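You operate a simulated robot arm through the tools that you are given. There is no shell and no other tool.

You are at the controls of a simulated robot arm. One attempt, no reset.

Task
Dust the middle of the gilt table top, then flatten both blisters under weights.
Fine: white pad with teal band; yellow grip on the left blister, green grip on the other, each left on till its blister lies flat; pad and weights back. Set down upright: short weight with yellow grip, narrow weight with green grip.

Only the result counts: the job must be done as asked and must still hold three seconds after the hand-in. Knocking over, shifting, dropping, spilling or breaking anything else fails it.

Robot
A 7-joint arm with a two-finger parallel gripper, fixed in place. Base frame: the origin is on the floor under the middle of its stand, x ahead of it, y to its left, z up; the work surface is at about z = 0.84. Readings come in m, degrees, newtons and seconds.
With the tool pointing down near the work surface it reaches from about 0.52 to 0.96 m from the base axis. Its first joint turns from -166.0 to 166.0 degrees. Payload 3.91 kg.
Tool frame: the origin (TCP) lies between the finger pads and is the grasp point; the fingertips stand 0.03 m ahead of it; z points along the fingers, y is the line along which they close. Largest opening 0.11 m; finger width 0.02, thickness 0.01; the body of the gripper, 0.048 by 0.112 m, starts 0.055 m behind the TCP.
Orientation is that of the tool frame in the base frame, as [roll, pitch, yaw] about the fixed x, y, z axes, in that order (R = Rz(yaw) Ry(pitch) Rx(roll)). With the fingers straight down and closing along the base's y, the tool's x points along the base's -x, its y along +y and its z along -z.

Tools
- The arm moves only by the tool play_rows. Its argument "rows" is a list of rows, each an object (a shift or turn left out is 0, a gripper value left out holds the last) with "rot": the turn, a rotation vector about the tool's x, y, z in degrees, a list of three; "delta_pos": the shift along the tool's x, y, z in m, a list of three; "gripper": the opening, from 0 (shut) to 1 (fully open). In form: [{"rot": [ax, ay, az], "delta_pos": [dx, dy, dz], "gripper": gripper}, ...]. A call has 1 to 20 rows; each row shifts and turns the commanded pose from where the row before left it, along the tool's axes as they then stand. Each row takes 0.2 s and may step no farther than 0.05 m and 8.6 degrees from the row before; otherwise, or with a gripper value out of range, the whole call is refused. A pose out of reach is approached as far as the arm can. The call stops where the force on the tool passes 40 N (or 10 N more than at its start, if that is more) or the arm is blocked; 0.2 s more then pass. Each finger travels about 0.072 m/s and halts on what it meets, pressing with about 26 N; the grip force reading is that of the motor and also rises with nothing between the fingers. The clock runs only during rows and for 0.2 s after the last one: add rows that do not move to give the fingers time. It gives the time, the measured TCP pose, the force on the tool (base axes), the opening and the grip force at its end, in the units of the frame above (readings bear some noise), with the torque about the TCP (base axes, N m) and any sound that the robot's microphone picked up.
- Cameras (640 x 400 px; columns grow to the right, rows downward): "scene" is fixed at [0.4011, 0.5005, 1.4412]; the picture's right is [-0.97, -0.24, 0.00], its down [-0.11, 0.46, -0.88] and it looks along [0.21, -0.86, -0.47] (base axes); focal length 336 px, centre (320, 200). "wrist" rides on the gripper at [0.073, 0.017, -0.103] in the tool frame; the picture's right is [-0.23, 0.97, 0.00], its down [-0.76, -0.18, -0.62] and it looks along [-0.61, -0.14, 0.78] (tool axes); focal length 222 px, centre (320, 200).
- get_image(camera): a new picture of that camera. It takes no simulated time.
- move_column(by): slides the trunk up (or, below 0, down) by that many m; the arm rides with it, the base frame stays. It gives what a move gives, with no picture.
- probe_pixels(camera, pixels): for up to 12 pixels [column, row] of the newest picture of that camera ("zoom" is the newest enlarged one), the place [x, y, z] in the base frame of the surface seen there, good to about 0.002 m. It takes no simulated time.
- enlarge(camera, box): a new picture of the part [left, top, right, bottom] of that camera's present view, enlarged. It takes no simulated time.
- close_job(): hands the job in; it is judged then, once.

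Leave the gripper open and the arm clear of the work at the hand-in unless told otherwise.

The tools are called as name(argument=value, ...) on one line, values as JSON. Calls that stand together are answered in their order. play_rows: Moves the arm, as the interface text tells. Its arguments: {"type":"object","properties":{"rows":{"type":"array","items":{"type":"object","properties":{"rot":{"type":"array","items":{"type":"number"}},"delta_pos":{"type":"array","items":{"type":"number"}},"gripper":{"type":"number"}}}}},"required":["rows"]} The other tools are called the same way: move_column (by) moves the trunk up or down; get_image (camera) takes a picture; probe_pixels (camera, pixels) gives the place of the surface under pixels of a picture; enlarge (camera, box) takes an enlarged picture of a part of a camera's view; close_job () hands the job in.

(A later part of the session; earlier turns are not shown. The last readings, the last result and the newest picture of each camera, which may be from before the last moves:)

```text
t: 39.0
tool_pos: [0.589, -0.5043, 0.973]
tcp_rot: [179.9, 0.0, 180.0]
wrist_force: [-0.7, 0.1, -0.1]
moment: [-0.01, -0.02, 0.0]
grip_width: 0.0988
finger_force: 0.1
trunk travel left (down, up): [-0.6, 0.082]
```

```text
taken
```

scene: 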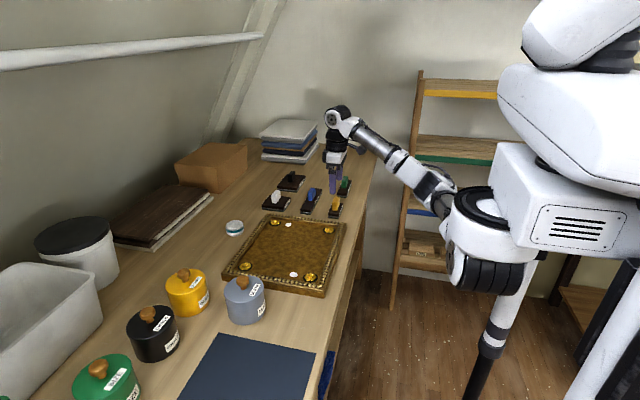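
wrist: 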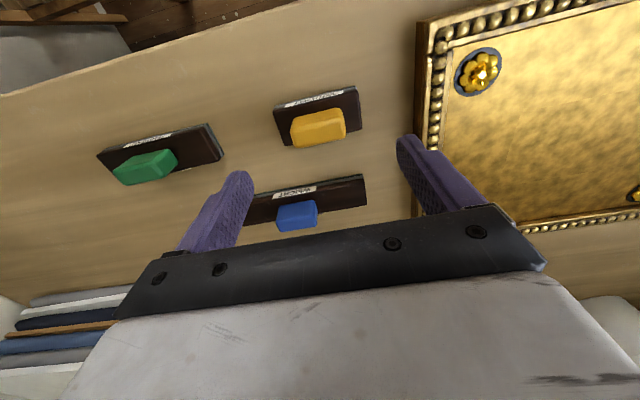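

I see the yellow grip at about (318,127) in the wrist view. Enlarging and probing to centre on it and check its angle.

enlarge(camera="wrist", box=[262, 75, 378, 155])

```text
5.00 times, centred on (320, 115) of wrist
```

zoom: 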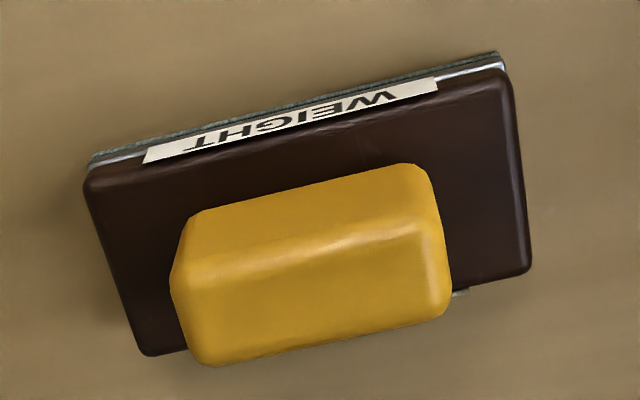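

probe_pixels(camera="zoom", pixels=[[92, 182], [502, 74], [525, 268], [145, 348], [190, 270], [440, 240], [315, 290], [210, 358], [440, 310], [185, 225], [430, 175], [310, 255]])

```text
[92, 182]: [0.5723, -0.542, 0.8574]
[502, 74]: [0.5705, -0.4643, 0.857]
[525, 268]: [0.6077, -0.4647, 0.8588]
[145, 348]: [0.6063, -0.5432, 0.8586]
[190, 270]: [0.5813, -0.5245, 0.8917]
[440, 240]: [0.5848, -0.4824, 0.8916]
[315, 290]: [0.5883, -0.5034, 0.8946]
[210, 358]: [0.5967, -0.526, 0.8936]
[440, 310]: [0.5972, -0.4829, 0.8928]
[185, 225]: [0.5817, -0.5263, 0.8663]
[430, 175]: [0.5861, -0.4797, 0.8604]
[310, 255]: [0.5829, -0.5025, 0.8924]
```

The yellow weight centre is (0.589,-0.5036), axis aligned with y. TCP is right over it. Lowering 74 mm to z≈0.899 (tips ~0.869, just above the base top 0.861).

play_rows(rows=[{"delta_pos": [0, 0.0005, 0.02]}, {"delta_pos": [0, 0, 0.02]}, {"delta_pos": [0, 0, 0.02]}, {"delta_pos": [0, 0, 0.01]}, {"delta_pos": [0, 0, 0.004]}, {}])

enlarge(camera="scene", box=[296, 160, 376, 230])

get_image(camera="wrist")

```text
t: 40.4
tool_pos: [0.5897, -0.5038, 0.8984]
tcp_rot: [-180.0, 0.0, 179.9]
wrist_force: [0.7, -0.5, -0.1]
moment: [0.0, -0.03, -0.02]
grip_width: 0.0992
finger_force: 0.1
trunk travel left (down, up): [-0.6, 0.082]
```

```text
5.71 times, centred on (336, 195) of scene
```

zoom: 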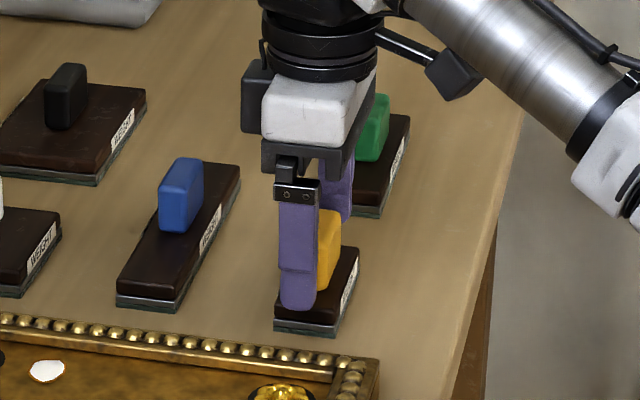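

```text
taken
```

wrist: 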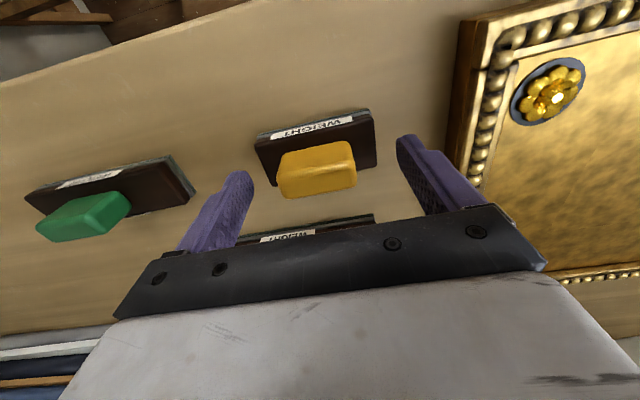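

The fingers straddle the yellow grip lengthwise. Closing on it.

play_rows(rows=[{"gripper": 0.6}, {"gripper": 0.3}, {"gripper": 0.0}, {}, {}, {}])

```text
t: 41.8
tool_pos: [0.5901, -0.5032, 0.8992]
tcp_rot: [180.0, 0.0, 179.9]
wrist_force: [-0.5, 0.5, 0.8]
moment: [-0.06, 0.0, 0.0]
grip_width: 0.0477
finger_force: 26.4
trunk travel left (down, up): [-0.6, 0.082]
```

Gripped at 48 mm. Lifting a little first to check the hold and weight.

play_rows(rows=[{"delta_pos": [0, 0, -0.005]}, {"delta_pos": [0, 0, -0.01]}, {}, {}])

enlarge(camera="scene", box=[296, 160, 376, 230])

```text
t: 42.8
tool_pos: [0.5915, -0.5035, 0.913]
tcp_rot: [180.0, 0.0, 179.8]
wrist_force: [0.1, -0.2, -0.9]
moment: [0.0, 0.0, 0.03]
grip_width: 0.0477
finger_force: 25.9
trunk travel left (down, up): [-0.6, 0.082]
```

```text
5.71 times, centred on (336, 195) of scene
```

zoom: 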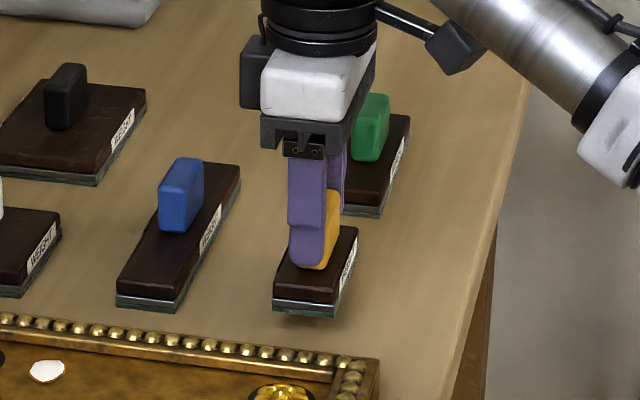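

The weight hangs level. Before bringing it to the left blister I check the slate jar's position and height near there.

get_image(camera="scene")

probe_pixels(camera="scene", pixels=[[243, 281], [243, 290], [228, 290], [262, 290], [245, 279], [245, 310], [187, 272], [190, 285]])

```text
taken
```

scene: 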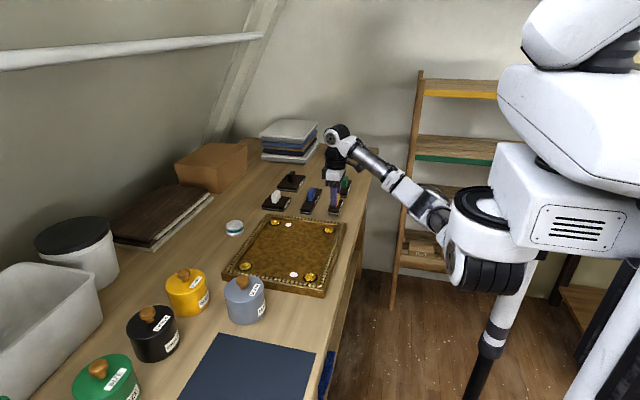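

```text
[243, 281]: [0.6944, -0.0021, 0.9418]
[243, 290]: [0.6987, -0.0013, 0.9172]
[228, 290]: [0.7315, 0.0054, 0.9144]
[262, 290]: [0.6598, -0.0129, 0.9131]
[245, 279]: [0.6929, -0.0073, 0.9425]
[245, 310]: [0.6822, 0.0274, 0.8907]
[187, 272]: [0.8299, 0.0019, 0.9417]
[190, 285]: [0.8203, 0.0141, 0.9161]
```

The slate jar's nearest edge is at y≈-0.055, well clear. Raising to z≈0.975 and carrying the weight to above (0.628,-0.158).

play_rows(rows=[{"delta_pos": [0, 0, -0.02]}, {"delta_pos": [0, 0, -0.02]}, {"delta_pos": [0, 0, -0.022]}, {}, {"delta_pos": [-0.0034, 0.0314, 0]}, {"delta_pos": [-0.0034, 0.0314, 0]}, {"delta_pos": [-0.0034, 0.0314, 0]}, {"delta_pos": [-0.0034, 0.0314, 0]}, {"delta_pos": [-0.0034, 0.0314, 0]}, {"delta_pos": [-0.0034, 0.0314, 0]}, {"delta_pos": [-0.0034, 0.0314, 0]}, {"delta_pos": [-0.0034, 0.0314, 0]}, {"delta_pos": [-0.0034, 0.0314, 0]}, {"delta_pos": [-0.0034, 0.0314, 0]}, {"delta_pos": [-0.0034, 0.0314, 0]}, {}, {}])

get_image(camera="wrist")

enlarge(camera="scene", box=[220, 210, 350, 310])

```text
t: 46.4
tool_pos: [0.628, -0.1578, 0.9763]
tcp_rot: [180.0, 0.1, 179.9]
wrist_force: [0.0, 0.0, -1.0]
moment: [-0.01, -0.01, 0.01]
grip_width: 0.0478
finger_force: 25.6
trunk travel left (down, up): [-0.6, 0.082]
```

```text
taken
```

wrist: 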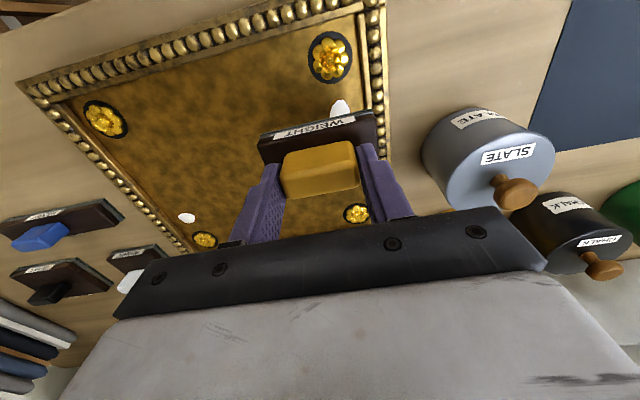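

```text
4.00 times, centred on (285, 260) of scene
```

zoom: 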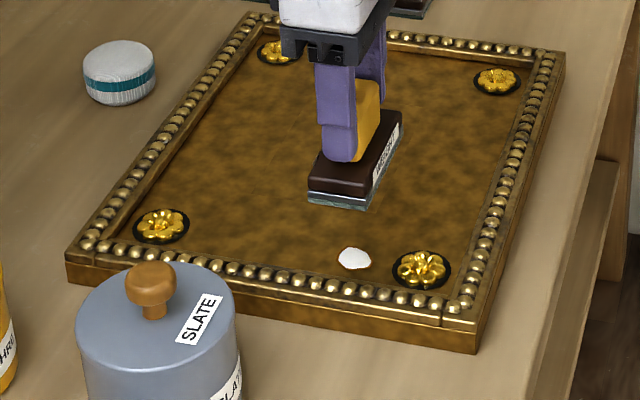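

Checking the held weight's footprint: probe its base corners in this zoom.

probe_pixels(camera="zoom", pixels=[[312, 178], [368, 192], [400, 115], [340, 200], [355, 258], [342, 258], [369, 262]])

probe_pixels(camera="wrist", pixels=[[262, 143], [371, 115], [375, 140], [318, 165], [300, 135], [340, 108]])

```text
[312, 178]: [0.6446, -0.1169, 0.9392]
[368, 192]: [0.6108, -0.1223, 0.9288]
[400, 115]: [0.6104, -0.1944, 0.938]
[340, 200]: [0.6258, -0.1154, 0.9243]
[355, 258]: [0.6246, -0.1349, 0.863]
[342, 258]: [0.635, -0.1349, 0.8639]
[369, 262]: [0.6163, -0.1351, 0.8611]
```

```text
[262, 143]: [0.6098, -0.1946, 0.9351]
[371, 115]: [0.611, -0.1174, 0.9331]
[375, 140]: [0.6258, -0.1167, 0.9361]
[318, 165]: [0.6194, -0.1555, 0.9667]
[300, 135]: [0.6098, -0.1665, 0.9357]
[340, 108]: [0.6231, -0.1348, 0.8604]
```

Footprint x 0.609–0.645, y about -0.196 to -0.116. I shift 2.5 mm toward -y for lip clearance and lower 50 mm, then feel for contact.

play_rows(rows=[{"delta_pos": [0, -0.0025, 0.01]}, {"delta_pos": [0, 0, 0.015]}, {"delta_pos": [0, 0, 0.015]}, {"delta_pos": [0, 0, 0.01]}, {}])

enlarge(camera="scene", box=[260, 230, 340, 300])

```text
t: 47.6
tool_pos: [0.6285, -0.1598, 0.9256]
tcp_rot: [-180.0, 0.0, 180.0]
wrist_force: [-0.2, 0.6, -1.9]
moment: [0.0, 0.0, 0.02]
grip_width: 0.0476
finger_force: 25.7
trunk travel left (down, up): [-0.6, 0.082]
```

```text
5.71 times, centred on (300, 265) of scene
```

zoom: 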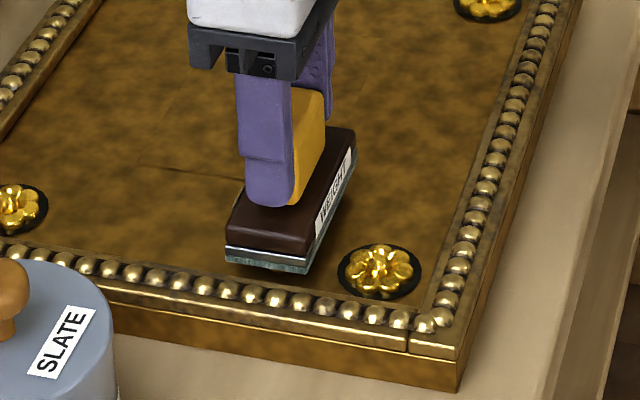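

The weight is above the blister between lip and rosette. Lowering 3 mm, then 1 mm steps.

play_rows(rows=[{"delta_pos": [0, 0, 0.003]}, {}])

play_rows(rows=[{"delta_pos": [0, 0, 0.001]}, {}])

play_rows(rows=[{"delta_pos": [0, 0, 0.001]}, {}])

```text
t: 48.2
tool_pos: [0.628, -0.1594, 0.9228]
tcp_rot: [179.9, 0.1, 180.0]
wrist_force: [0.5, -0.5, -0.7]
moment: [0.01, -0.01, 0.02]
grip_width: 0.0475
finger_force: 26.0
trunk travel left (down, up): [-0.6, 0.082]
```

```text
t: 48.8
tool_pos: [0.6289, -0.1602, 0.9222]
tcp_rot: [-180.0, 0.0, 179.9]
wrist_force: [-0.1, -0.6, -1.7]
moment: [0.02, 0.02, 0.0]
grip_width: 0.0476
finger_force: 26.5
trunk travel left (down, up): [-0.6, 0.082]
```

```text
t: 49.4
tool_pos: [0.6279, -0.1601, 0.9215]
tcp_rot: [180.0, 0.0, 179.9]
wrist_force: [-0.6, -0.2, -1.7]
moment: [0.01, -0.01, -0.01]
grip_width: 0.0475
finger_force: 25.9
trunk travel left (down, up): [-0.6, 0.082]
```

play_rows(rows=[{"delta_pos": [0, 0, 0.001]}, {}])

play_rows(rows=[{"delta_pos": [0, 0, 0.001]}, {}])

```text
t: 50.0
tool_pos: [0.6286, -0.1601, 0.9197]
tcp_rot: [180.0, -0.1, 179.8]
wrist_force: [0.4, 0.1, -1.1]
moment: [0.03, 0.02, 0.0]
grip_width: 0.0478
finger_force: 25.6
trunk travel left (down, up): [-0.6, 0.082]
```

```text
t: 50.6
tool_pos: [0.6282, -0.1592, 0.9194]
tcp_rot: [180.0, 0.0, 179.9]
wrist_force: [0.6, -0.3, -2.5]
moment: [0.01, 0.01, 0.0]
grip_width: 0.0479
finger_force: 26.2
trunk travel left (down, up): [-0.6, 0.082]
```

play_rows(rows=[{"delta_pos": [0, 0, 0.001]}, {}])

play_rows(rows=[{"delta_pos": [0, 0, 0.0007]}, {}])

```text
t: 51.2
tool_pos: [0.6289, -0.1606, 0.9183]
tcp_rot: [180.0, 0.0, 179.9]
wrist_force: [0.8, -0.4, -2.4]
moment: [-0.05, -0.02, 0.0]
grip_width: 0.0476
finger_force: 25.8
trunk travel left (down, up): [-0.6, 0.082]
```

```text
t: 51.8
tool_pos: [0.6285, -0.1599, 0.9158]
tcp_rot: [-179.9, -0.1, 179.8]
wrist_force: [1.7, -0.6, -1.9]
moment: [0.0, 0.01, 0.0]
grip_width: 0.0479
finger_force: 26.0
trunk travel left (down, up): [-0.6, 0.082]
```

play_rows(rows=[{"delta_pos": [0, 0, 0.0007]}, {}])

enlarge(camera="scene", box=[270, 240, 320, 290])

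```text
t: 52.4
tool_pos: [0.6283, -0.1605, 0.9157]
tcp_rot: [-180.0, 0.1, 179.8]
wrist_force: [1.4, 0.7, 3.1]
moment: [0.01, 0.02, 0.01]
grip_width: 0.0477
finger_force: 25.8
trunk travel left (down, up): [-0.6, 0.082]
```

```text
8.00 times, centred on (295, 265) of scene
```

zoom: 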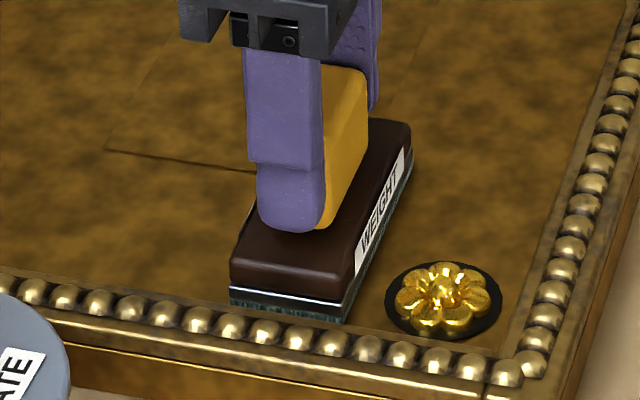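

Contact (Fz changed from -2 to +3 N): the weight is seated. Opening the fingers and rising.

play_rows(rows=[{"gripper": 0.5}, {"gripper": 0.7}, {}, {}, {"delta_pos": [0, 0, -0.01]}, {"delta_pos": [0, 0, -0.02]}, {"delta_pos": [0, 0, -0.025]}, {}])

get_image(camera="wrist")

enlarge(camera="scene", box=[240, 220, 340, 300])

```text
t: 54.2
tool_pos: [0.6278, -0.161, 0.974]
tcp_rot: [179.9, 0.1, 180.0]
wrist_force: [-1.0, -0.2, -0.6]
moment: [-0.01, -0.01, 0.0]
grip_width: 0.077
finger_force: 0.1
trunk travel left (down, up): [-0.6, 0.082]
```

```text
taken
```

wrist: 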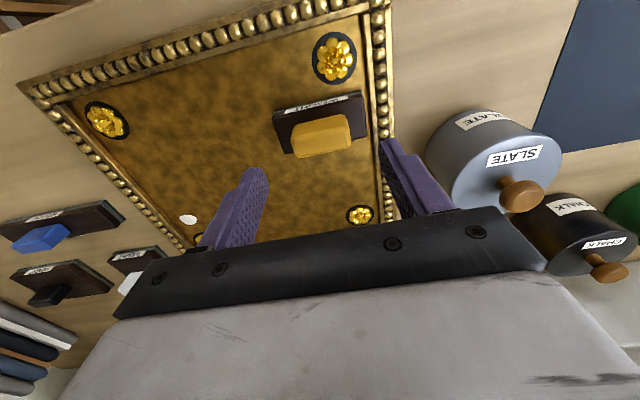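

```text
5.00 times, centred on (290, 260) of scene
```

zoom: 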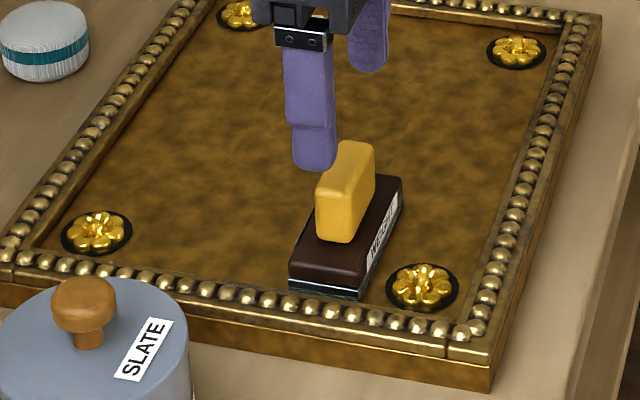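

The yellow weight sits on the left blister. Probing its corners for footprint and tilt.

probe_pixels(camera="zoom", pixels=[[293, 272], [358, 280], [398, 182], [345, 150], [365, 150], [325, 195], [345, 270], [320, 255], [385, 185], [330, 296], [325, 298], [360, 300]])

probe_pixels(camera="wrist", pixels=[[275, 115], [361, 95], [365, 135], [290, 148], [320, 140]])

```text
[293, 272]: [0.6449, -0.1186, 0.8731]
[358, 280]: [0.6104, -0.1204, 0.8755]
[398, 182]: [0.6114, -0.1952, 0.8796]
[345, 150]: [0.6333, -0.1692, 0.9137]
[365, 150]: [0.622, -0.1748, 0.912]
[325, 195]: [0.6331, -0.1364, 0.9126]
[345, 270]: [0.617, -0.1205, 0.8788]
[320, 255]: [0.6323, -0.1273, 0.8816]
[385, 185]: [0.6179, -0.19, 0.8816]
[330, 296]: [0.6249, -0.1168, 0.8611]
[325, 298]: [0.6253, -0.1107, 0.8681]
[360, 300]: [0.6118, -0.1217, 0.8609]
```

```text
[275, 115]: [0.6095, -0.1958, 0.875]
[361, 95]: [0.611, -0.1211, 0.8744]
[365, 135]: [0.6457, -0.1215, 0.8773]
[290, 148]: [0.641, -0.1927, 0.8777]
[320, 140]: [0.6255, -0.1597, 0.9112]
```

The yellow weight's footprint (x 0.610–0.646, y -0.199 to -0.118) fully covers the left blister. Now moving at height to the green-grip weight at (0.590,-0.682).

play_rows(rows=[{"delta_pos": [0.0029, -0.0401, 0]}, {"delta_pos": [0.0029, -0.0401, 0]}, {"delta_pos": [0.0029, -0.0401, 0]}, {"delta_pos": [0.0029, -0.0401, 0]}, {"delta_pos": [0.0029, -0.0401, 0]}, {"delta_pos": [0.0029, -0.0401, 0]}, {"delta_pos": [0.0029, -0.0401, 0]}, {"delta_pos": [0.0029, -0.0401, 0]}, {"delta_pos": [0.0029, -0.0401, 0]}, {"delta_pos": [0.0029, -0.0401, 0]}, {"delta_pos": [0.0029, -0.0401, 0]}, {"delta_pos": [0.0029, -0.0401, 0]}, {"delta_pos": [0.0029, -0.0401, 0], "gripper": 0.9}, {}, {}])

enlarge(camera="wrist", box=[240, 60, 400, 170])

get_image(camera="scene")

```text
t: 57.4
tool_pos: [0.5678, -0.638, 0.9731]
tcp_rot: [179.9, 0.0, 180.0]
wrist_force: [0.2, -0.3, -0.4]
moment: [0.01, -0.01, 0.01]
grip_width: 0.099
finger_force: 0.0
out of reach, approached as far as the arm can: row 12, 13
trunk travel left (down, up): [-0.6, 0.082]
```

```text
3.64 times, centred on (320, 115) of wrist
```

zoom: 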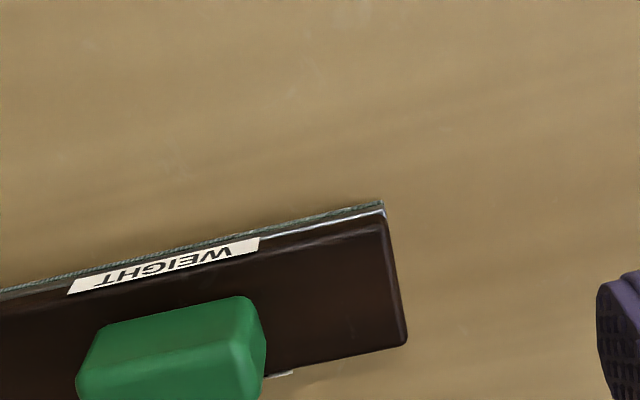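

```text
taken
```

scene: 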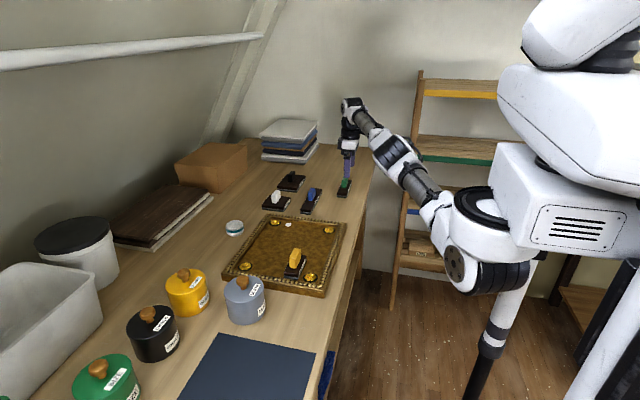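

The arm can't reach the green weight at this height (stopped at 0.568,-0.638). Reach is better with the arm lower relative to its shoulder, so I'll raise the trunk by 0.07 m (the hand just rises straight up, nothing above it).

move_column(by=0.07)

```text
t: 58.5
tool_pos: [0.5669, -0.6377, 1.0429]
tcp_rot: [-180.0, 0.0, 179.9]
wrist_force: [0.3, -0.2, -0.2]
moment: [-0.02, -0.02, 0.02]
grip_width: 0.0991
finger_force: 0.1
trunk travel left (down, up): [-0.67, 0.012]
```

Now going down to z≈0.965 and shifting towards (0.590,-0.682).

play_rows(rows=[{"delta_pos": [0, 0, 0.025]}, {"delta_pos": [0, 0, 0.025]}, {"delta_pos": [0, 0, 0.025]}, {"delta_pos": [-0.0075, -0.0147, 0]}, {"delta_pos": [-0.0075, -0.0147, 0]}, {"delta_pos": [-0.0075, -0.0147, 0]}, {}, {}])

enlarge(camera="wrist", box=[240, 60, 400, 170])

```text
t: 60.3
tool_pos: [0.5689, -0.6442, 0.9664]
tcp_rot: [-180.0, 0.0, -180.0]
wrist_force: [-0.9, 0.8, 0.2]
moment: [0.0, 0.0, 0.03]
grip_width: 0.0991
finger_force: 0.1
out of reach, approached as far as the arm can: row 4, 5, 6
trunk travel left (down, up): [-0.67, 0.012]
```

```text
3.64 times, centred on (320, 115) of wrist
```

zoom: 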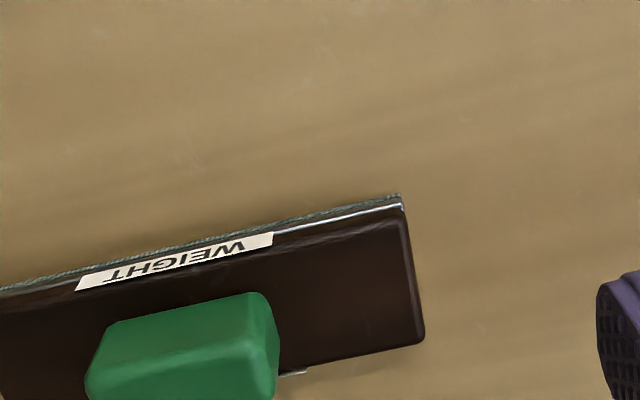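

Still limited at (0.569,-0.644), so height isn't the cause; the tool's yaw relative to the arm's direction may be. I test in the air: turn the tool about its z by +48° (toward the arm's own direction) and try moving outward.

play_rows(rows=[{"rot": [0, 0, 8]}, {"rot": [0, 0, 8]}, {"rot": [0, 0, 8]}, {"rot": [0, 0, 8]}, {"rot": [0, 0, 8]}, {"rot": [0, 0, 8]}, {}, {"delta_pos": [-0.0147, 0, 0]}, {"delta_pos": [-0.0147, 0, 0]}, {"delta_pos": [-0.0147, 0, 0]}, {}])

get_image(camera="wrist")

get_image(camera="scene")

```text
t: 62.7
tool_pos: [0.5745, -0.6405, 0.9672]
tcp_rot: [-180.0, 0.0, 132.0]
wrist_force: [0.7, -0.8, 0.3]
moment: [-0.01, 0.01, -0.01]
grip_width: 0.0994
finger_force: 0.0
out of reach, approached as far as the arm can: row 8, 9, 10
trunk travel left (down, up): [-0.67, 0.012]
```

```text
taken
```

wrist: 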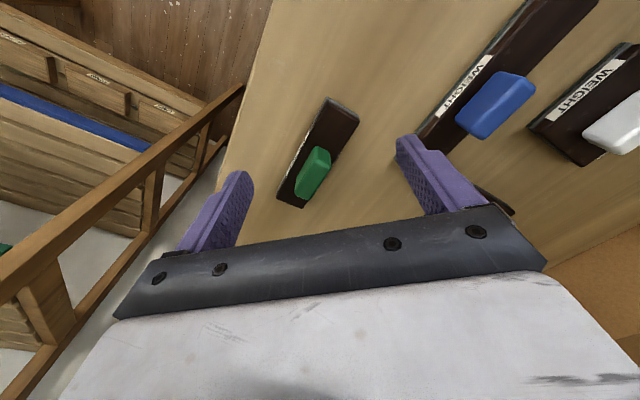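

```text
taken
```

scene: 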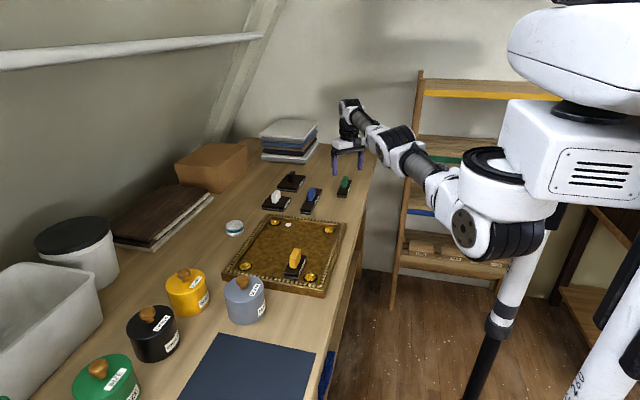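

The limit is still ~0.86 m from what seems to be a shoulder offset to the robot's left, so neither height nor yaw is the cause. Tilting the tool outward ~15° will let the wrist stay closer. With yaw 90° (closing along x, across the 18 mm grip) a tilt about x keeps finger faces flush with the grip. First I check that the shelf behind is not close to the arm.

probe_pixels(camera="scene", pixels=[[418, 100], [410, 200], [395, 290], [450, 142], [373, 170], [345, 183], [349, 105], [360, 125], [470, 232]])

```text
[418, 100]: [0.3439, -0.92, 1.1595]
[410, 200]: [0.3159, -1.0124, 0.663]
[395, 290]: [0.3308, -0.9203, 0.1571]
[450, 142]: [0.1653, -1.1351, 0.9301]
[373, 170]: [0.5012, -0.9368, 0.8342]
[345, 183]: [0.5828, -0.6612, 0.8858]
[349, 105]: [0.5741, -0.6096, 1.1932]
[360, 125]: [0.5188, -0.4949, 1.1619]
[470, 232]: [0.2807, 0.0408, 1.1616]
```

The shelf is well away (y<-0.92) and the wrist joint is ~0.21 m above the TCP. Turning the tool to yaw 90° and tilting it 17° so the fingers point slightly toward -y, still high in the air; narrowing the opening to 66 mm.

play_rows(rows=[{"rot": [0, 0, 8.4], "gripper": 0.6}, {"rot": [0, 0, 8.4]}, {"rot": [0, 0, 8.4]}, {"rot": [0, 0, 8.4]}, {"rot": [0, 0, 8.4]}, {"rot": [0, -8.5, 0]}, {"rot": [0, -8.5, 0]}, {}, {}])

get_image(camera="wrist")

get_image(camera="scene")

```text
t: 64.7
tool_pos: [0.5745, -0.642, 0.9674]
tcp_rot: [-180.0, 16.9, 90.0]
wrist_force: [-0.5, -0.2, -0.1]
moment: [0.01, -0.03, 0.0]
grip_width: 0.0662
finger_force: 0.0
trunk travel left (down, up): [-0.67, 0.012]
```

```text
taken
```

wrist: 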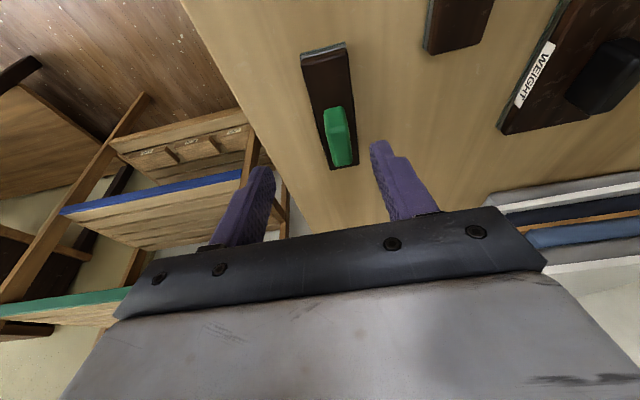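

```text
taken
```

scene: 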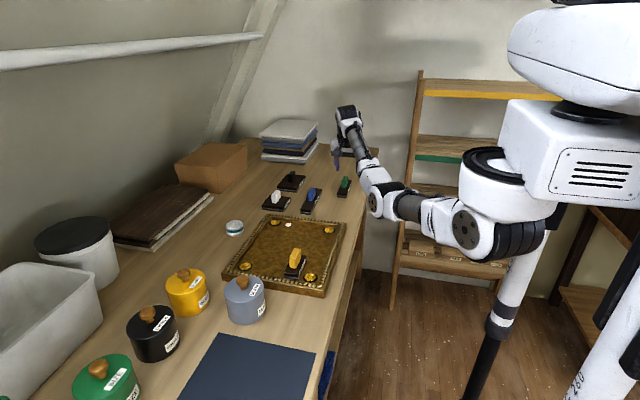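

Pose as planned (pitch 16.9°, yaw 90°). Measuring the green weight in the wrist view.

enlarge(camera="wrist", box=[270, 30, 400, 180])

```text
2.67 times, centred on (335, 105) of wrist
```

zoom: 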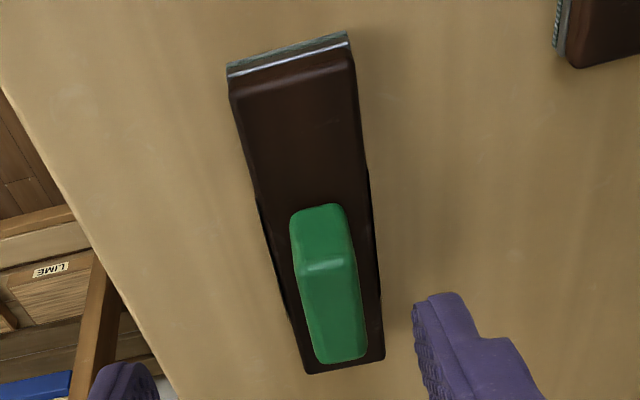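

probe_pixels(camera="zoom", pixels=[[232, 90], [350, 58], [380, 350], [308, 368], [300, 275], [352, 270], [320, 355], [362, 350], [330, 310], [320, 225], [260, 220], [368, 200]])

```text
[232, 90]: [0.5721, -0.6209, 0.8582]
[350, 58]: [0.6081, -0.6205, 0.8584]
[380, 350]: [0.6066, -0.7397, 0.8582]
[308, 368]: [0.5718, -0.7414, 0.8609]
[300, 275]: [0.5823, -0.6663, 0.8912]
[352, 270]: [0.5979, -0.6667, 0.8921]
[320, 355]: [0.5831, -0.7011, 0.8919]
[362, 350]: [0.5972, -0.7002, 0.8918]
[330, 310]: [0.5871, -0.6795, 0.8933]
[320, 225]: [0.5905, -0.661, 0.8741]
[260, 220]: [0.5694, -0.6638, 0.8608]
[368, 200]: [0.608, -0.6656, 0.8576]
```

Green weight centre (0.590,-0.682), grip y -0.660..-0.704. With the tilt, best TCP for centred contact is (0.590,-0.6775,0.897). Moving above it first.

play_rows(rows=[{"delta_pos": [-0.01697, 0.00775, 0.0052]}, {"delta_pos": [-0.01697, 0.00775, 0.0052]}, {}, {}])

```text
t: 65.7
tool_pos: [0.59, -0.677, 0.9676]
tcp_rot: [-180.0, 16.9, 89.9]
wrist_force: [0.0, 0.4, 0.2]
moment: [-0.01, 0.01, 0.01]
grip_width: 0.0657
finger_force: 0.1
trunk travel left (down, up): [-0.67, 0.012]
```

Reached (0.590,-0.677,0.968). Lowering vertically 50 mm, then check.

play_rows(rows=[{"delta_pos": [0.00585, 0, 0.01913]}, {"delta_pos": [0.00585, 0, 0.01913]}, {"delta_pos": [0.00292, 0, 0.00956]}, {}, {}])

get_image(camera="wrist")

enlarge(camera="scene", box=[306, 140, 386, 210])

```text
t: 66.9
tool_pos: [0.5904, -0.6763, 0.9172]
tcp_rot: [180.0, 17.0, 89.9]
wrist_force: [-0.4, -0.4, 1.1]
moment: [0.0, -0.03, -0.03]
grip_width: 0.066
finger_force: 0.0
trunk travel left (down, up): [-0.67, 0.012]
```

```text
taken
```

wrist: 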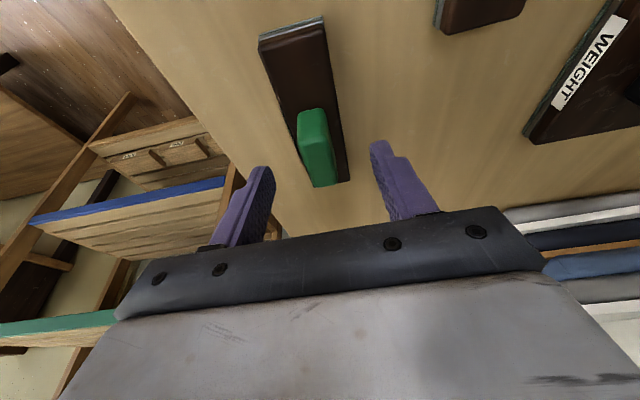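

```text
5.71 times, centred on (346, 175) of scene
```

zoom: 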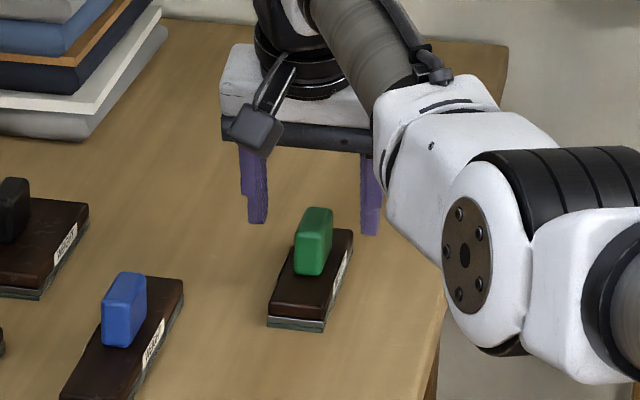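

The fingers straddle the green grip across its thin side. I check the height of the arm links near the table edge before going lower.

probe_pixels(camera="zoom", pixels=[[510, 345], [470, 300], [590, 370], [420, 210], [445, 340], [313, 215], [256, 222], [370, 233]])

probe_pixels(camera="wrist", pixels=[[315, 165], [300, 120], [323, 115], [310, 183], [333, 178], [260, 180], [378, 155]])

```text
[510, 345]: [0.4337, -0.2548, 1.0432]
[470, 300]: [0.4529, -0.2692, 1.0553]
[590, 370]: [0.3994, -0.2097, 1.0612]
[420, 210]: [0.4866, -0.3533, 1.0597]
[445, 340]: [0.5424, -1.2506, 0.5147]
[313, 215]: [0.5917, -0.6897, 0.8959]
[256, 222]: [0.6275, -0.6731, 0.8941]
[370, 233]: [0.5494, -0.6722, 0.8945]
```

```text
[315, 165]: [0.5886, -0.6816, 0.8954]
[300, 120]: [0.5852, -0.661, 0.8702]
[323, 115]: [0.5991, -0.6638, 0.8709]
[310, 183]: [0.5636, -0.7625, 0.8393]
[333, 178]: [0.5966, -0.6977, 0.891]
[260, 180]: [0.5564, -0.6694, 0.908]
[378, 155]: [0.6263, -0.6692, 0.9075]
```

Links are above z 1.04 — clear. Lowering the last 20 mm to z≈0.897.

play_rows(rows=[{"delta_pos": [0.0025, 0, 0.0098]}, {"delta_pos": [0.0024, 0, 0.0096]}, {}])

enlarge(camera="scene", box=[326, 155, 366, 205])

```text
t: 67.7
tool_pos: [0.5911, -0.6773, 0.896]
tcp_rot: [-180.0, 16.9, 89.9]
wrist_force: [0.8, -0.5, 0.1]
moment: [-0.03, -0.03, 0.0]
grip_width: 0.0659
finger_force: 0.1
trunk travel left (down, up): [-0.67, 0.012]
```

```text
8.00 times, centred on (346, 180) of scene
```

zoom: 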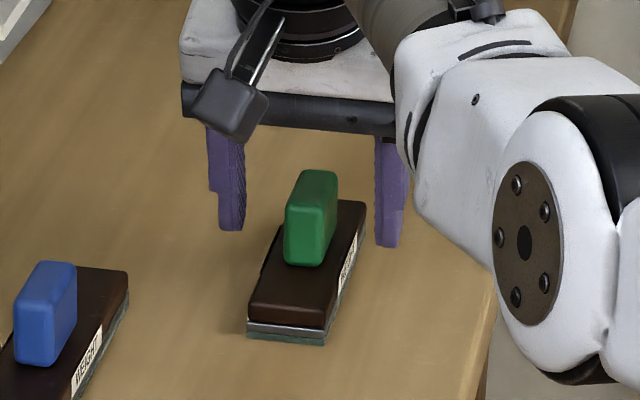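

Tips would clear the base top by only ~3 mm; raising 1.5 mm for margin, then closing.

play_rows(rows=[{"delta_pos": [-0.00044, 0, -0.00143]}, {"gripper": 0.4}, {"gripper": 0.2}, {"gripper": 0.0}, {}, {}, {}])

enlarge(camera="scene", box=[326, 155, 366, 205])

```text
t: 69.3
tool_pos: [0.5901, -0.6783, 0.8988]
tcp_rot: [-180.0, 17.1, 89.9]
wrist_force: [-0.7, -0.1, 0.1]
moment: [0.02, -0.04, 0.0]
grip_width: 0.0198
finger_force: 26.3
trunk travel left (down, up): [-0.67, 0.012]
```

```text
8.00 times, centred on (346, 180) of scene
```

zoom: 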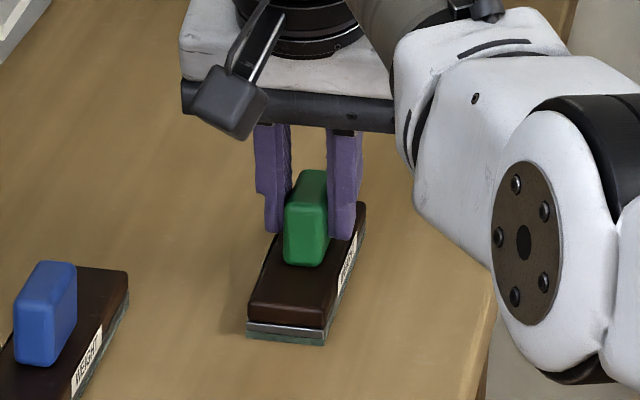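

Gripped at 20 mm without moving the weight. Lifting 12 mm and checking it hangs level.

play_rows(rows=[{"delta_pos": [-0.00117, 0, -0.00383]}, {"delta_pos": [-0.00234, 0, -0.00765]}, {}, {}])

enlarge(camera="scene", box=[326, 155, 366, 205])

get_image(camera="wrist")

```text
t: 70.3
tool_pos: [0.5909, -0.6777, 0.9098]
tcp_rot: [180.0, 17.0, 89.9]
wrist_force: [-0.1, -0.2, -2.6]
moment: [0.01, -0.02, 0.04]
grip_width: 0.0197
finger_force: 26.7
trunk travel left (down, up): [-0.67, 0.012]
```

```text
8.00 times, centred on (346, 180) of scene
```

zoom: 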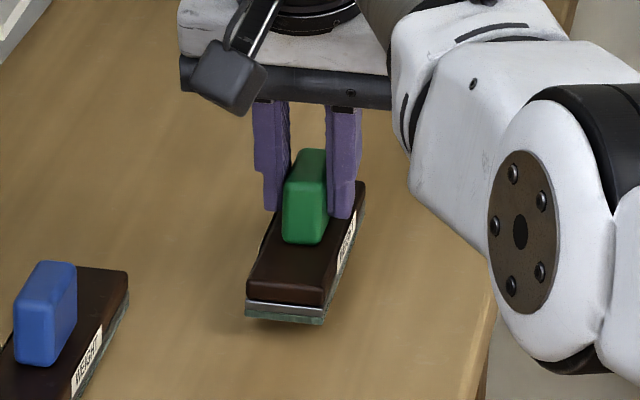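

```text
taken
```

wrist: 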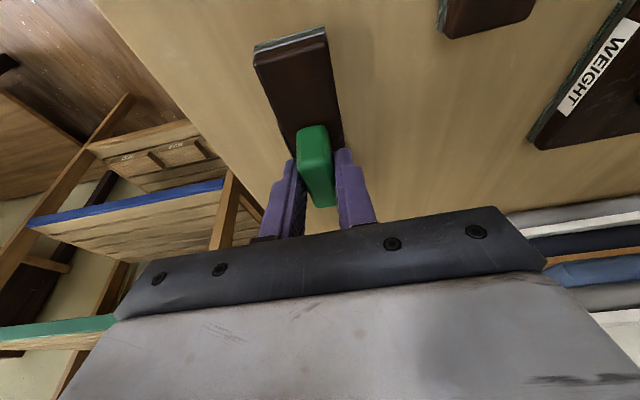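

Probing the lifted base near and far ends for level.

probe_pixels(camera="zoom", pixels=[[260, 280], [310, 290], [358, 192], [285, 255], [325, 300], [250, 300]])

probe_pixels(camera="wrist", pixels=[[262, 60], [320, 42], [340, 140], [300, 120], [330, 110]])

```text
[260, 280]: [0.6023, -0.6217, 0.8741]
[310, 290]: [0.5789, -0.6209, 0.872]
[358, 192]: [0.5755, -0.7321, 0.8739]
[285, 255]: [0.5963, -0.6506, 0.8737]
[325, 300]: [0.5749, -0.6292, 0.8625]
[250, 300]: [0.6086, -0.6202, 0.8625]
```

```text
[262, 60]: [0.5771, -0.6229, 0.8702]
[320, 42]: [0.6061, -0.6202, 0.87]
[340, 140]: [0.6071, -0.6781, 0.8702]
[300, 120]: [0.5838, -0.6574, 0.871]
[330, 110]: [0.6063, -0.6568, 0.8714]
```

Level to within a mm. Raising to z≈0.965 and carrying it: first along +y at x=0.59, then diagonally over the panel to above (0.715,-0.310).

play_rows(rows=[{"delta_pos": [-0.00804, 0, -0.0263]}, {"delta_pos": [-0.00804, 0, -0.0263]}, {}, {"delta_pos": [0.02832, 0, -0.00866]}, {"delta_pos": [0.02832, 0, -0.00866]}, {"delta_pos": [0.02832, 0, -0.00866]}, {"delta_pos": [0.02832, 0, -0.00866]}, {"delta_pos": [0.02832, 0, -0.00866]}, {"delta_pos": [0.02832, 0, -0.00866]}, {"delta_pos": [0.02271, 0.015625, -0.006945]}, {"delta_pos": [0.02271, 0.015625, -0.006945]}, {"delta_pos": [0.02271, 0.015625, -0.006945]}, {"delta_pos": [0.02271, 0.015625, -0.006945]}, {"delta_pos": [0.02271, 0.015625, -0.006945]}, {"delta_pos": [0.02271, 0.015625, -0.006945]}, {"delta_pos": [0.02271, 0.015625, -0.006945]}, {"delta_pos": [0.02271, 0.015625, -0.006945]}, {}, {}])

get_image(camera="wrist")

get_image(camera="scene")

```text
t: 74.3
tool_pos: [0.7146, -0.3107, 0.9667]
tcp_rot: [179.9, 17.0, 89.9]
wrist_force: [-0.3, -0.6, -2.8]
moment: [0.0, -0.02, -0.01]
grip_width: 0.0199
finger_force: 25.8
trunk travel left (down, up): [-0.67, 0.012]
```

```text
taken
```

wrist: 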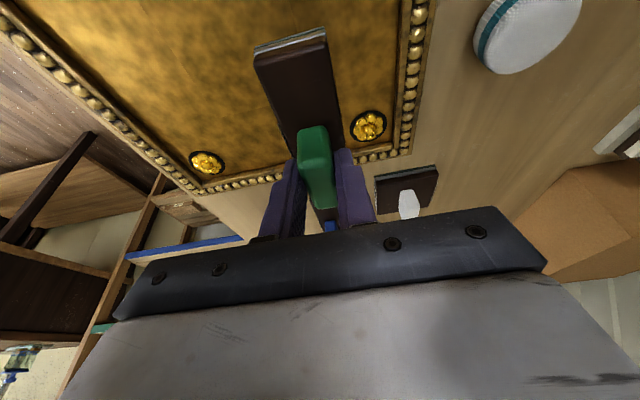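

```text
taken
```

scene: 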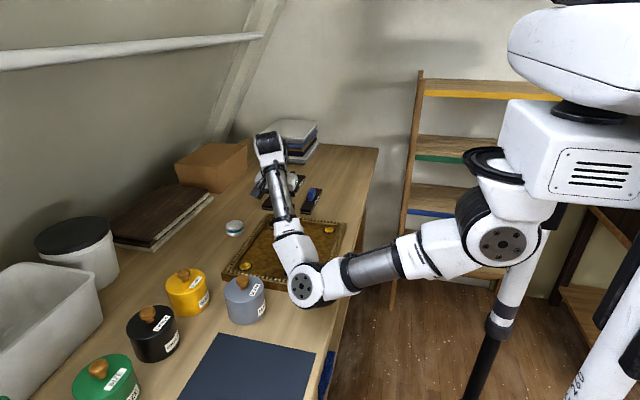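

The elbow has swung out over the near part of the panel (scene about 305,285). I must know how high it is above the yellow weight and jars.

enlarge(camera="scene", box=[220, 120, 400, 320])

probe_pixels(camera="scene", pixels=[[305, 285], [300, 304], [290, 240], [322, 290], [345, 290], [345, 265], [292, 290], [268, 140], [281, 200], [420, 255]])

```text
2.00 times, centred on (310, 220) of scene
```

zoom: 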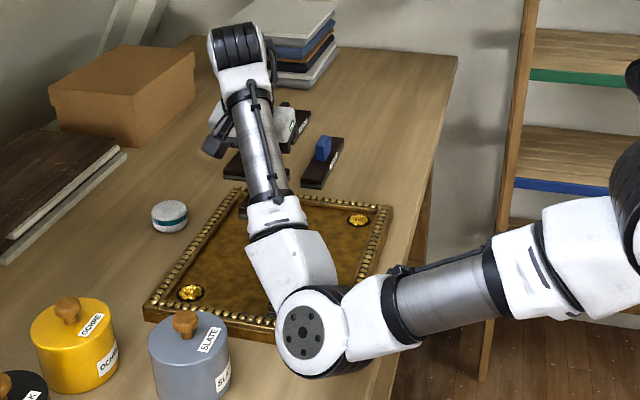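

```text
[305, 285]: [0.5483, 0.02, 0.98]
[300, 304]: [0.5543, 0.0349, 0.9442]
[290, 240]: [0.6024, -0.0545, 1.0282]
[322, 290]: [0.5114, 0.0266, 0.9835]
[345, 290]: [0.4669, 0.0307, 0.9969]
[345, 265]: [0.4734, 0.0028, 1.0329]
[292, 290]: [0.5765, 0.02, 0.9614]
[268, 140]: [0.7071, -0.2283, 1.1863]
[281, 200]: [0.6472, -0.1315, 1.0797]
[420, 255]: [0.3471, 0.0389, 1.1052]
```

The elbow is now bent downward: its underside is about z 0.93 at (0.55,0.02), above bare table, 6 cm+ from the slate jar. The forearm passes >10 cm above the yellow weight. I'll proceed in small steps, watching the elbow. First check the held weight's footprint.

enlarge(camera="wrist", box=[180, 0, 440, 200])

probe_pixels(camera="wrist", pixels=[[262, 60], [321, 40], [338, 130], [282, 140], [352, 128], [385, 122], [368, 140], [318, 130], [305, 186], [360, 160]])

```text
2.00 times, centred on (310, 100) of wrist
```

zoom: 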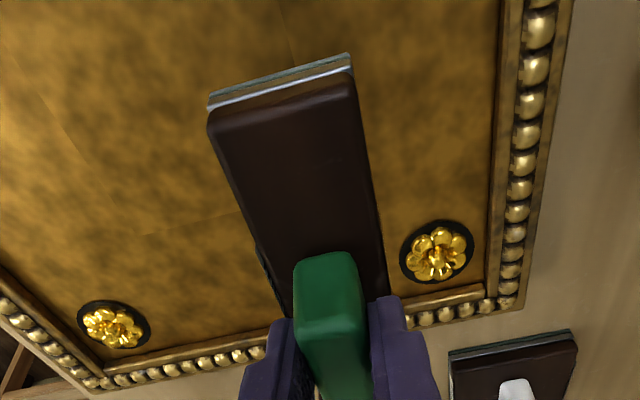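

```text
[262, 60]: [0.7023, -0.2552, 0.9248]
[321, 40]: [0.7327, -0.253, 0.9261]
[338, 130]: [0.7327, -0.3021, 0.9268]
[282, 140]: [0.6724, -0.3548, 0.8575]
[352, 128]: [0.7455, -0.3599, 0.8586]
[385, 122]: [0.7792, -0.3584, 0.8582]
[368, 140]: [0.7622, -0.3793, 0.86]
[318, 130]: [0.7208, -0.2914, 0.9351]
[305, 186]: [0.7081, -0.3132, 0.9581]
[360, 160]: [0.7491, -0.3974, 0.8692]
```

Footprint: x 0.697–0.733, y -0.376 to -0.2535: covers the right blister, 11 mm off the rosette, ~7 mm off the lip. Lowering 15 mm and watching the elbow.

play_rows(rows=[{"delta_pos": [0.00219, 0, 0.00717]}, {"delta_pos": [0.00219, 0, 0.00717]}, {}])

get_image(camera="scene")

probe_pixels(camera="scene", pixels=[[305, 285], [300, 304], [303, 308], [290, 240], [322, 290], [345, 290], [290, 295]])

```text
t: 75.1
tool_pos: [0.7163, -0.3104, 0.95]
tcp_rot: [-179.9, 17.0, 89.9]
wrist_force: [-0.1, 0.0, -1.9]
moment: [0.04, 0.01, 0.01]
grip_width: 0.02
finger_force: 25.5
trunk travel left (down, up): [-0.67, 0.012]
```

```text
taken
```

scene: 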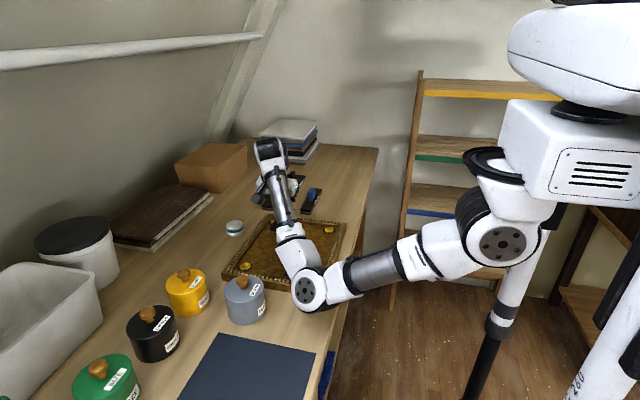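

```text
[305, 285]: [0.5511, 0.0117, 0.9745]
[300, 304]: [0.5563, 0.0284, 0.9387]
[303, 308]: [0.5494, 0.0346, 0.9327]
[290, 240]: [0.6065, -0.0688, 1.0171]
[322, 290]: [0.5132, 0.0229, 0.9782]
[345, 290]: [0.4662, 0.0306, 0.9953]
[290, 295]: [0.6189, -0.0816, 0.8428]
```

The elbow dropped only ~5 mm. Lowering another 15 mm.

play_rows(rows=[{"delta_pos": [0.00219, 0, 0.00717]}, {"delta_pos": [0.00219, 0, 0.00717]}, {}])

enlarge(camera="scene", box=[220, 200, 400, 320])

enlarge(camera="wrist", box=[180, 0, 440, 200])

```text
t: 75.9
tool_pos: [0.7157, -0.3115, 0.9336]
tcp_rot: [-180.0, 17.1, 90.0]
wrist_force: [-0.8, 0.4, -3.0]
moment: [0.04, -0.01, -0.02]
grip_width: 0.0197
finger_force: 26.2
trunk travel left (down, up): [-0.67, 0.012]
```

```text
3.33 times, centred on (310, 260) of scene
```

zoom: 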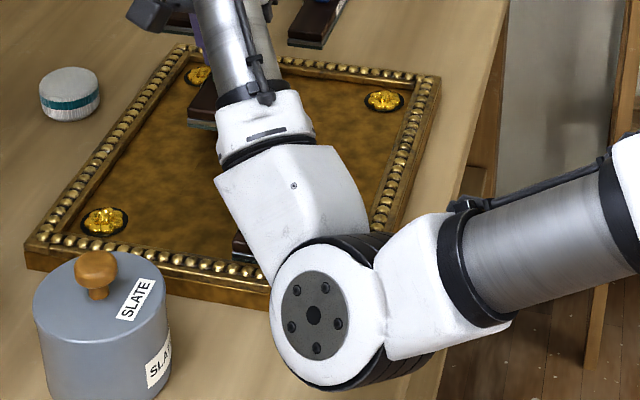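

```text
2.00 times, centred on (310, 100) of wrist
```

zoom: 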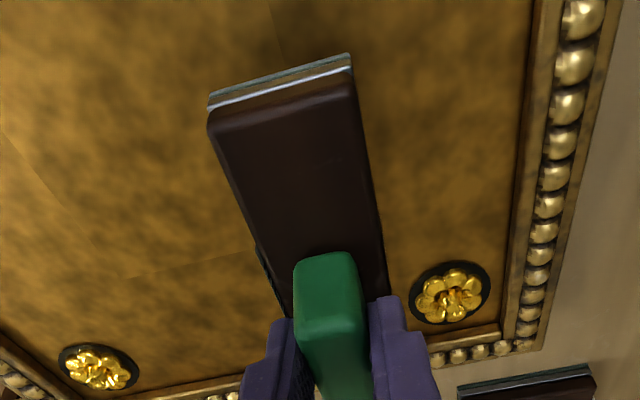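

Elbow still clear. Lowering 10 mm more, then feeling in 1 mm steps.

play_rows(rows=[{"delta_pos": [0.00146, 0, 0.00478]}, {"delta_pos": [0.00146, 0, 0.00478]}, {}])

play_rows(rows=[{"delta_pos": [0.00044, 0, 0.00143]}, {}])

play_rows(rows=[{"delta_pos": [0.00029, 0, 0.00096]}, {}])

```text
t: 76.7
tool_pos: [0.7161, -0.311, 0.9238]
tcp_rot: [-179.9, 17.0, 89.9]
wrist_force: [0.5, 1.0, -2.4]
moment: [0.0, 0.02, -0.02]
grip_width: 0.0199
finger_force: 25.9
trunk travel left (down, up): [-0.67, 0.012]
```

```text
t: 77.3
tool_pos: [0.7148, -0.3099, 0.9245]
tcp_rot: [180.0, 17.0, 90.1]
wrist_force: [-0.2, 0.5, -1.9]
moment: [0.0, -0.01, 0.04]
grip_width: 0.0199
finger_force: 25.8
trunk travel left (down, up): [-0.67, 0.012]
```

```text
t: 77.9
tool_pos: [0.7167, -0.3125, 0.9225]
tcp_rot: [180.0, 17.0, 89.9]
wrist_force: [0.4, 0.4, -2.4]
moment: [0.03, -0.01, -0.01]
grip_width: 0.0197
finger_force: 26.2
trunk travel left (down, up): [-0.67, 0.012]
```

play_rows(rows=[{"delta_pos": [0.00029, 0, 0.00096]}, {}])

play_rows(rows=[{"delta_pos": [0.00029, 0, 0.00096]}, {}])

play_rows(rows=[{"delta_pos": [0.00029, 0, 0.00096]}, {}])

```text
t: 78.5
tool_pos: [0.717, -0.312, 0.9203]
tcp_rot: [-179.9, 17.0, 89.8]
wrist_force: [-0.3, -0.1, -1.6]
moment: [0.03, 0.0, -0.02]
grip_width: 0.0198
finger_force: 26.5
trunk travel left (down, up): [-0.67, 0.012]
```

```text
t: 79.1
tool_pos: [0.7161, -0.3102, 0.9205]
tcp_rot: [180.0, 17.1, 89.9]
wrist_force: [0.8, 0.4, -2.8]
moment: [0.01, -0.02, 0.03]
grip_width: 0.0199
finger_force: 26.4
trunk travel left (down, up): [-0.67, 0.012]
```

```text
t: 79.7
tool_pos: [0.7161, -0.3107, 0.9201]
tcp_rot: [-180.0, 17.0, 90.0]
wrist_force: [0.8, 0.0, -3.2]
moment: [0.02, 0.01, 0.0]
grip_width: 0.0197
finger_force: 25.8
trunk travel left (down, up): [-0.67, 0.012]
```

No contact yet (expected near z 0.916). Continuing.

play_rows(rows=[{"delta_pos": [0.00029, 0, 0.00096]}, {}])

play_rows(rows=[{"delta_pos": [0.00029, 0, 0.00096]}, {}])

play_rows(rows=[{"delta_pos": [0.00022, 0, 0.00072]}, {}])

```text
t: 80.3
tool_pos: [0.7157, -0.3114, 0.9188]
tcp_rot: [180.0, 16.9, 89.9]
wrist_force: [0.0, -0.2, -2.8]
moment: [0.01, -0.04, -0.02]
grip_width: 0.0197
finger_force: 25.9
trunk travel left (down, up): [-0.67, 0.012]
```

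```text
t: 80.9
tool_pos: [0.7158, -0.3119, 0.9176]
tcp_rot: [179.9, 17.1, 90.1]
wrist_force: [0.0, -0.1, -2.9]
moment: [0.04, 0.01, -0.02]
grip_width: 0.0199
finger_force: 26.0
trunk travel left (down, up): [-0.67, 0.012]
```

```text
t: 81.5
tool_pos: [0.7165, -0.311, 0.9156]
tcp_rot: [179.9, 17.1, 90.0]
wrist_force: [0.4, -0.3, -2.6]
moment: [0.04, -0.04, 0.07]
grip_width: 0.0198
finger_force: 25.9
trunk travel left (down, up): [-0.67, 0.012]
```

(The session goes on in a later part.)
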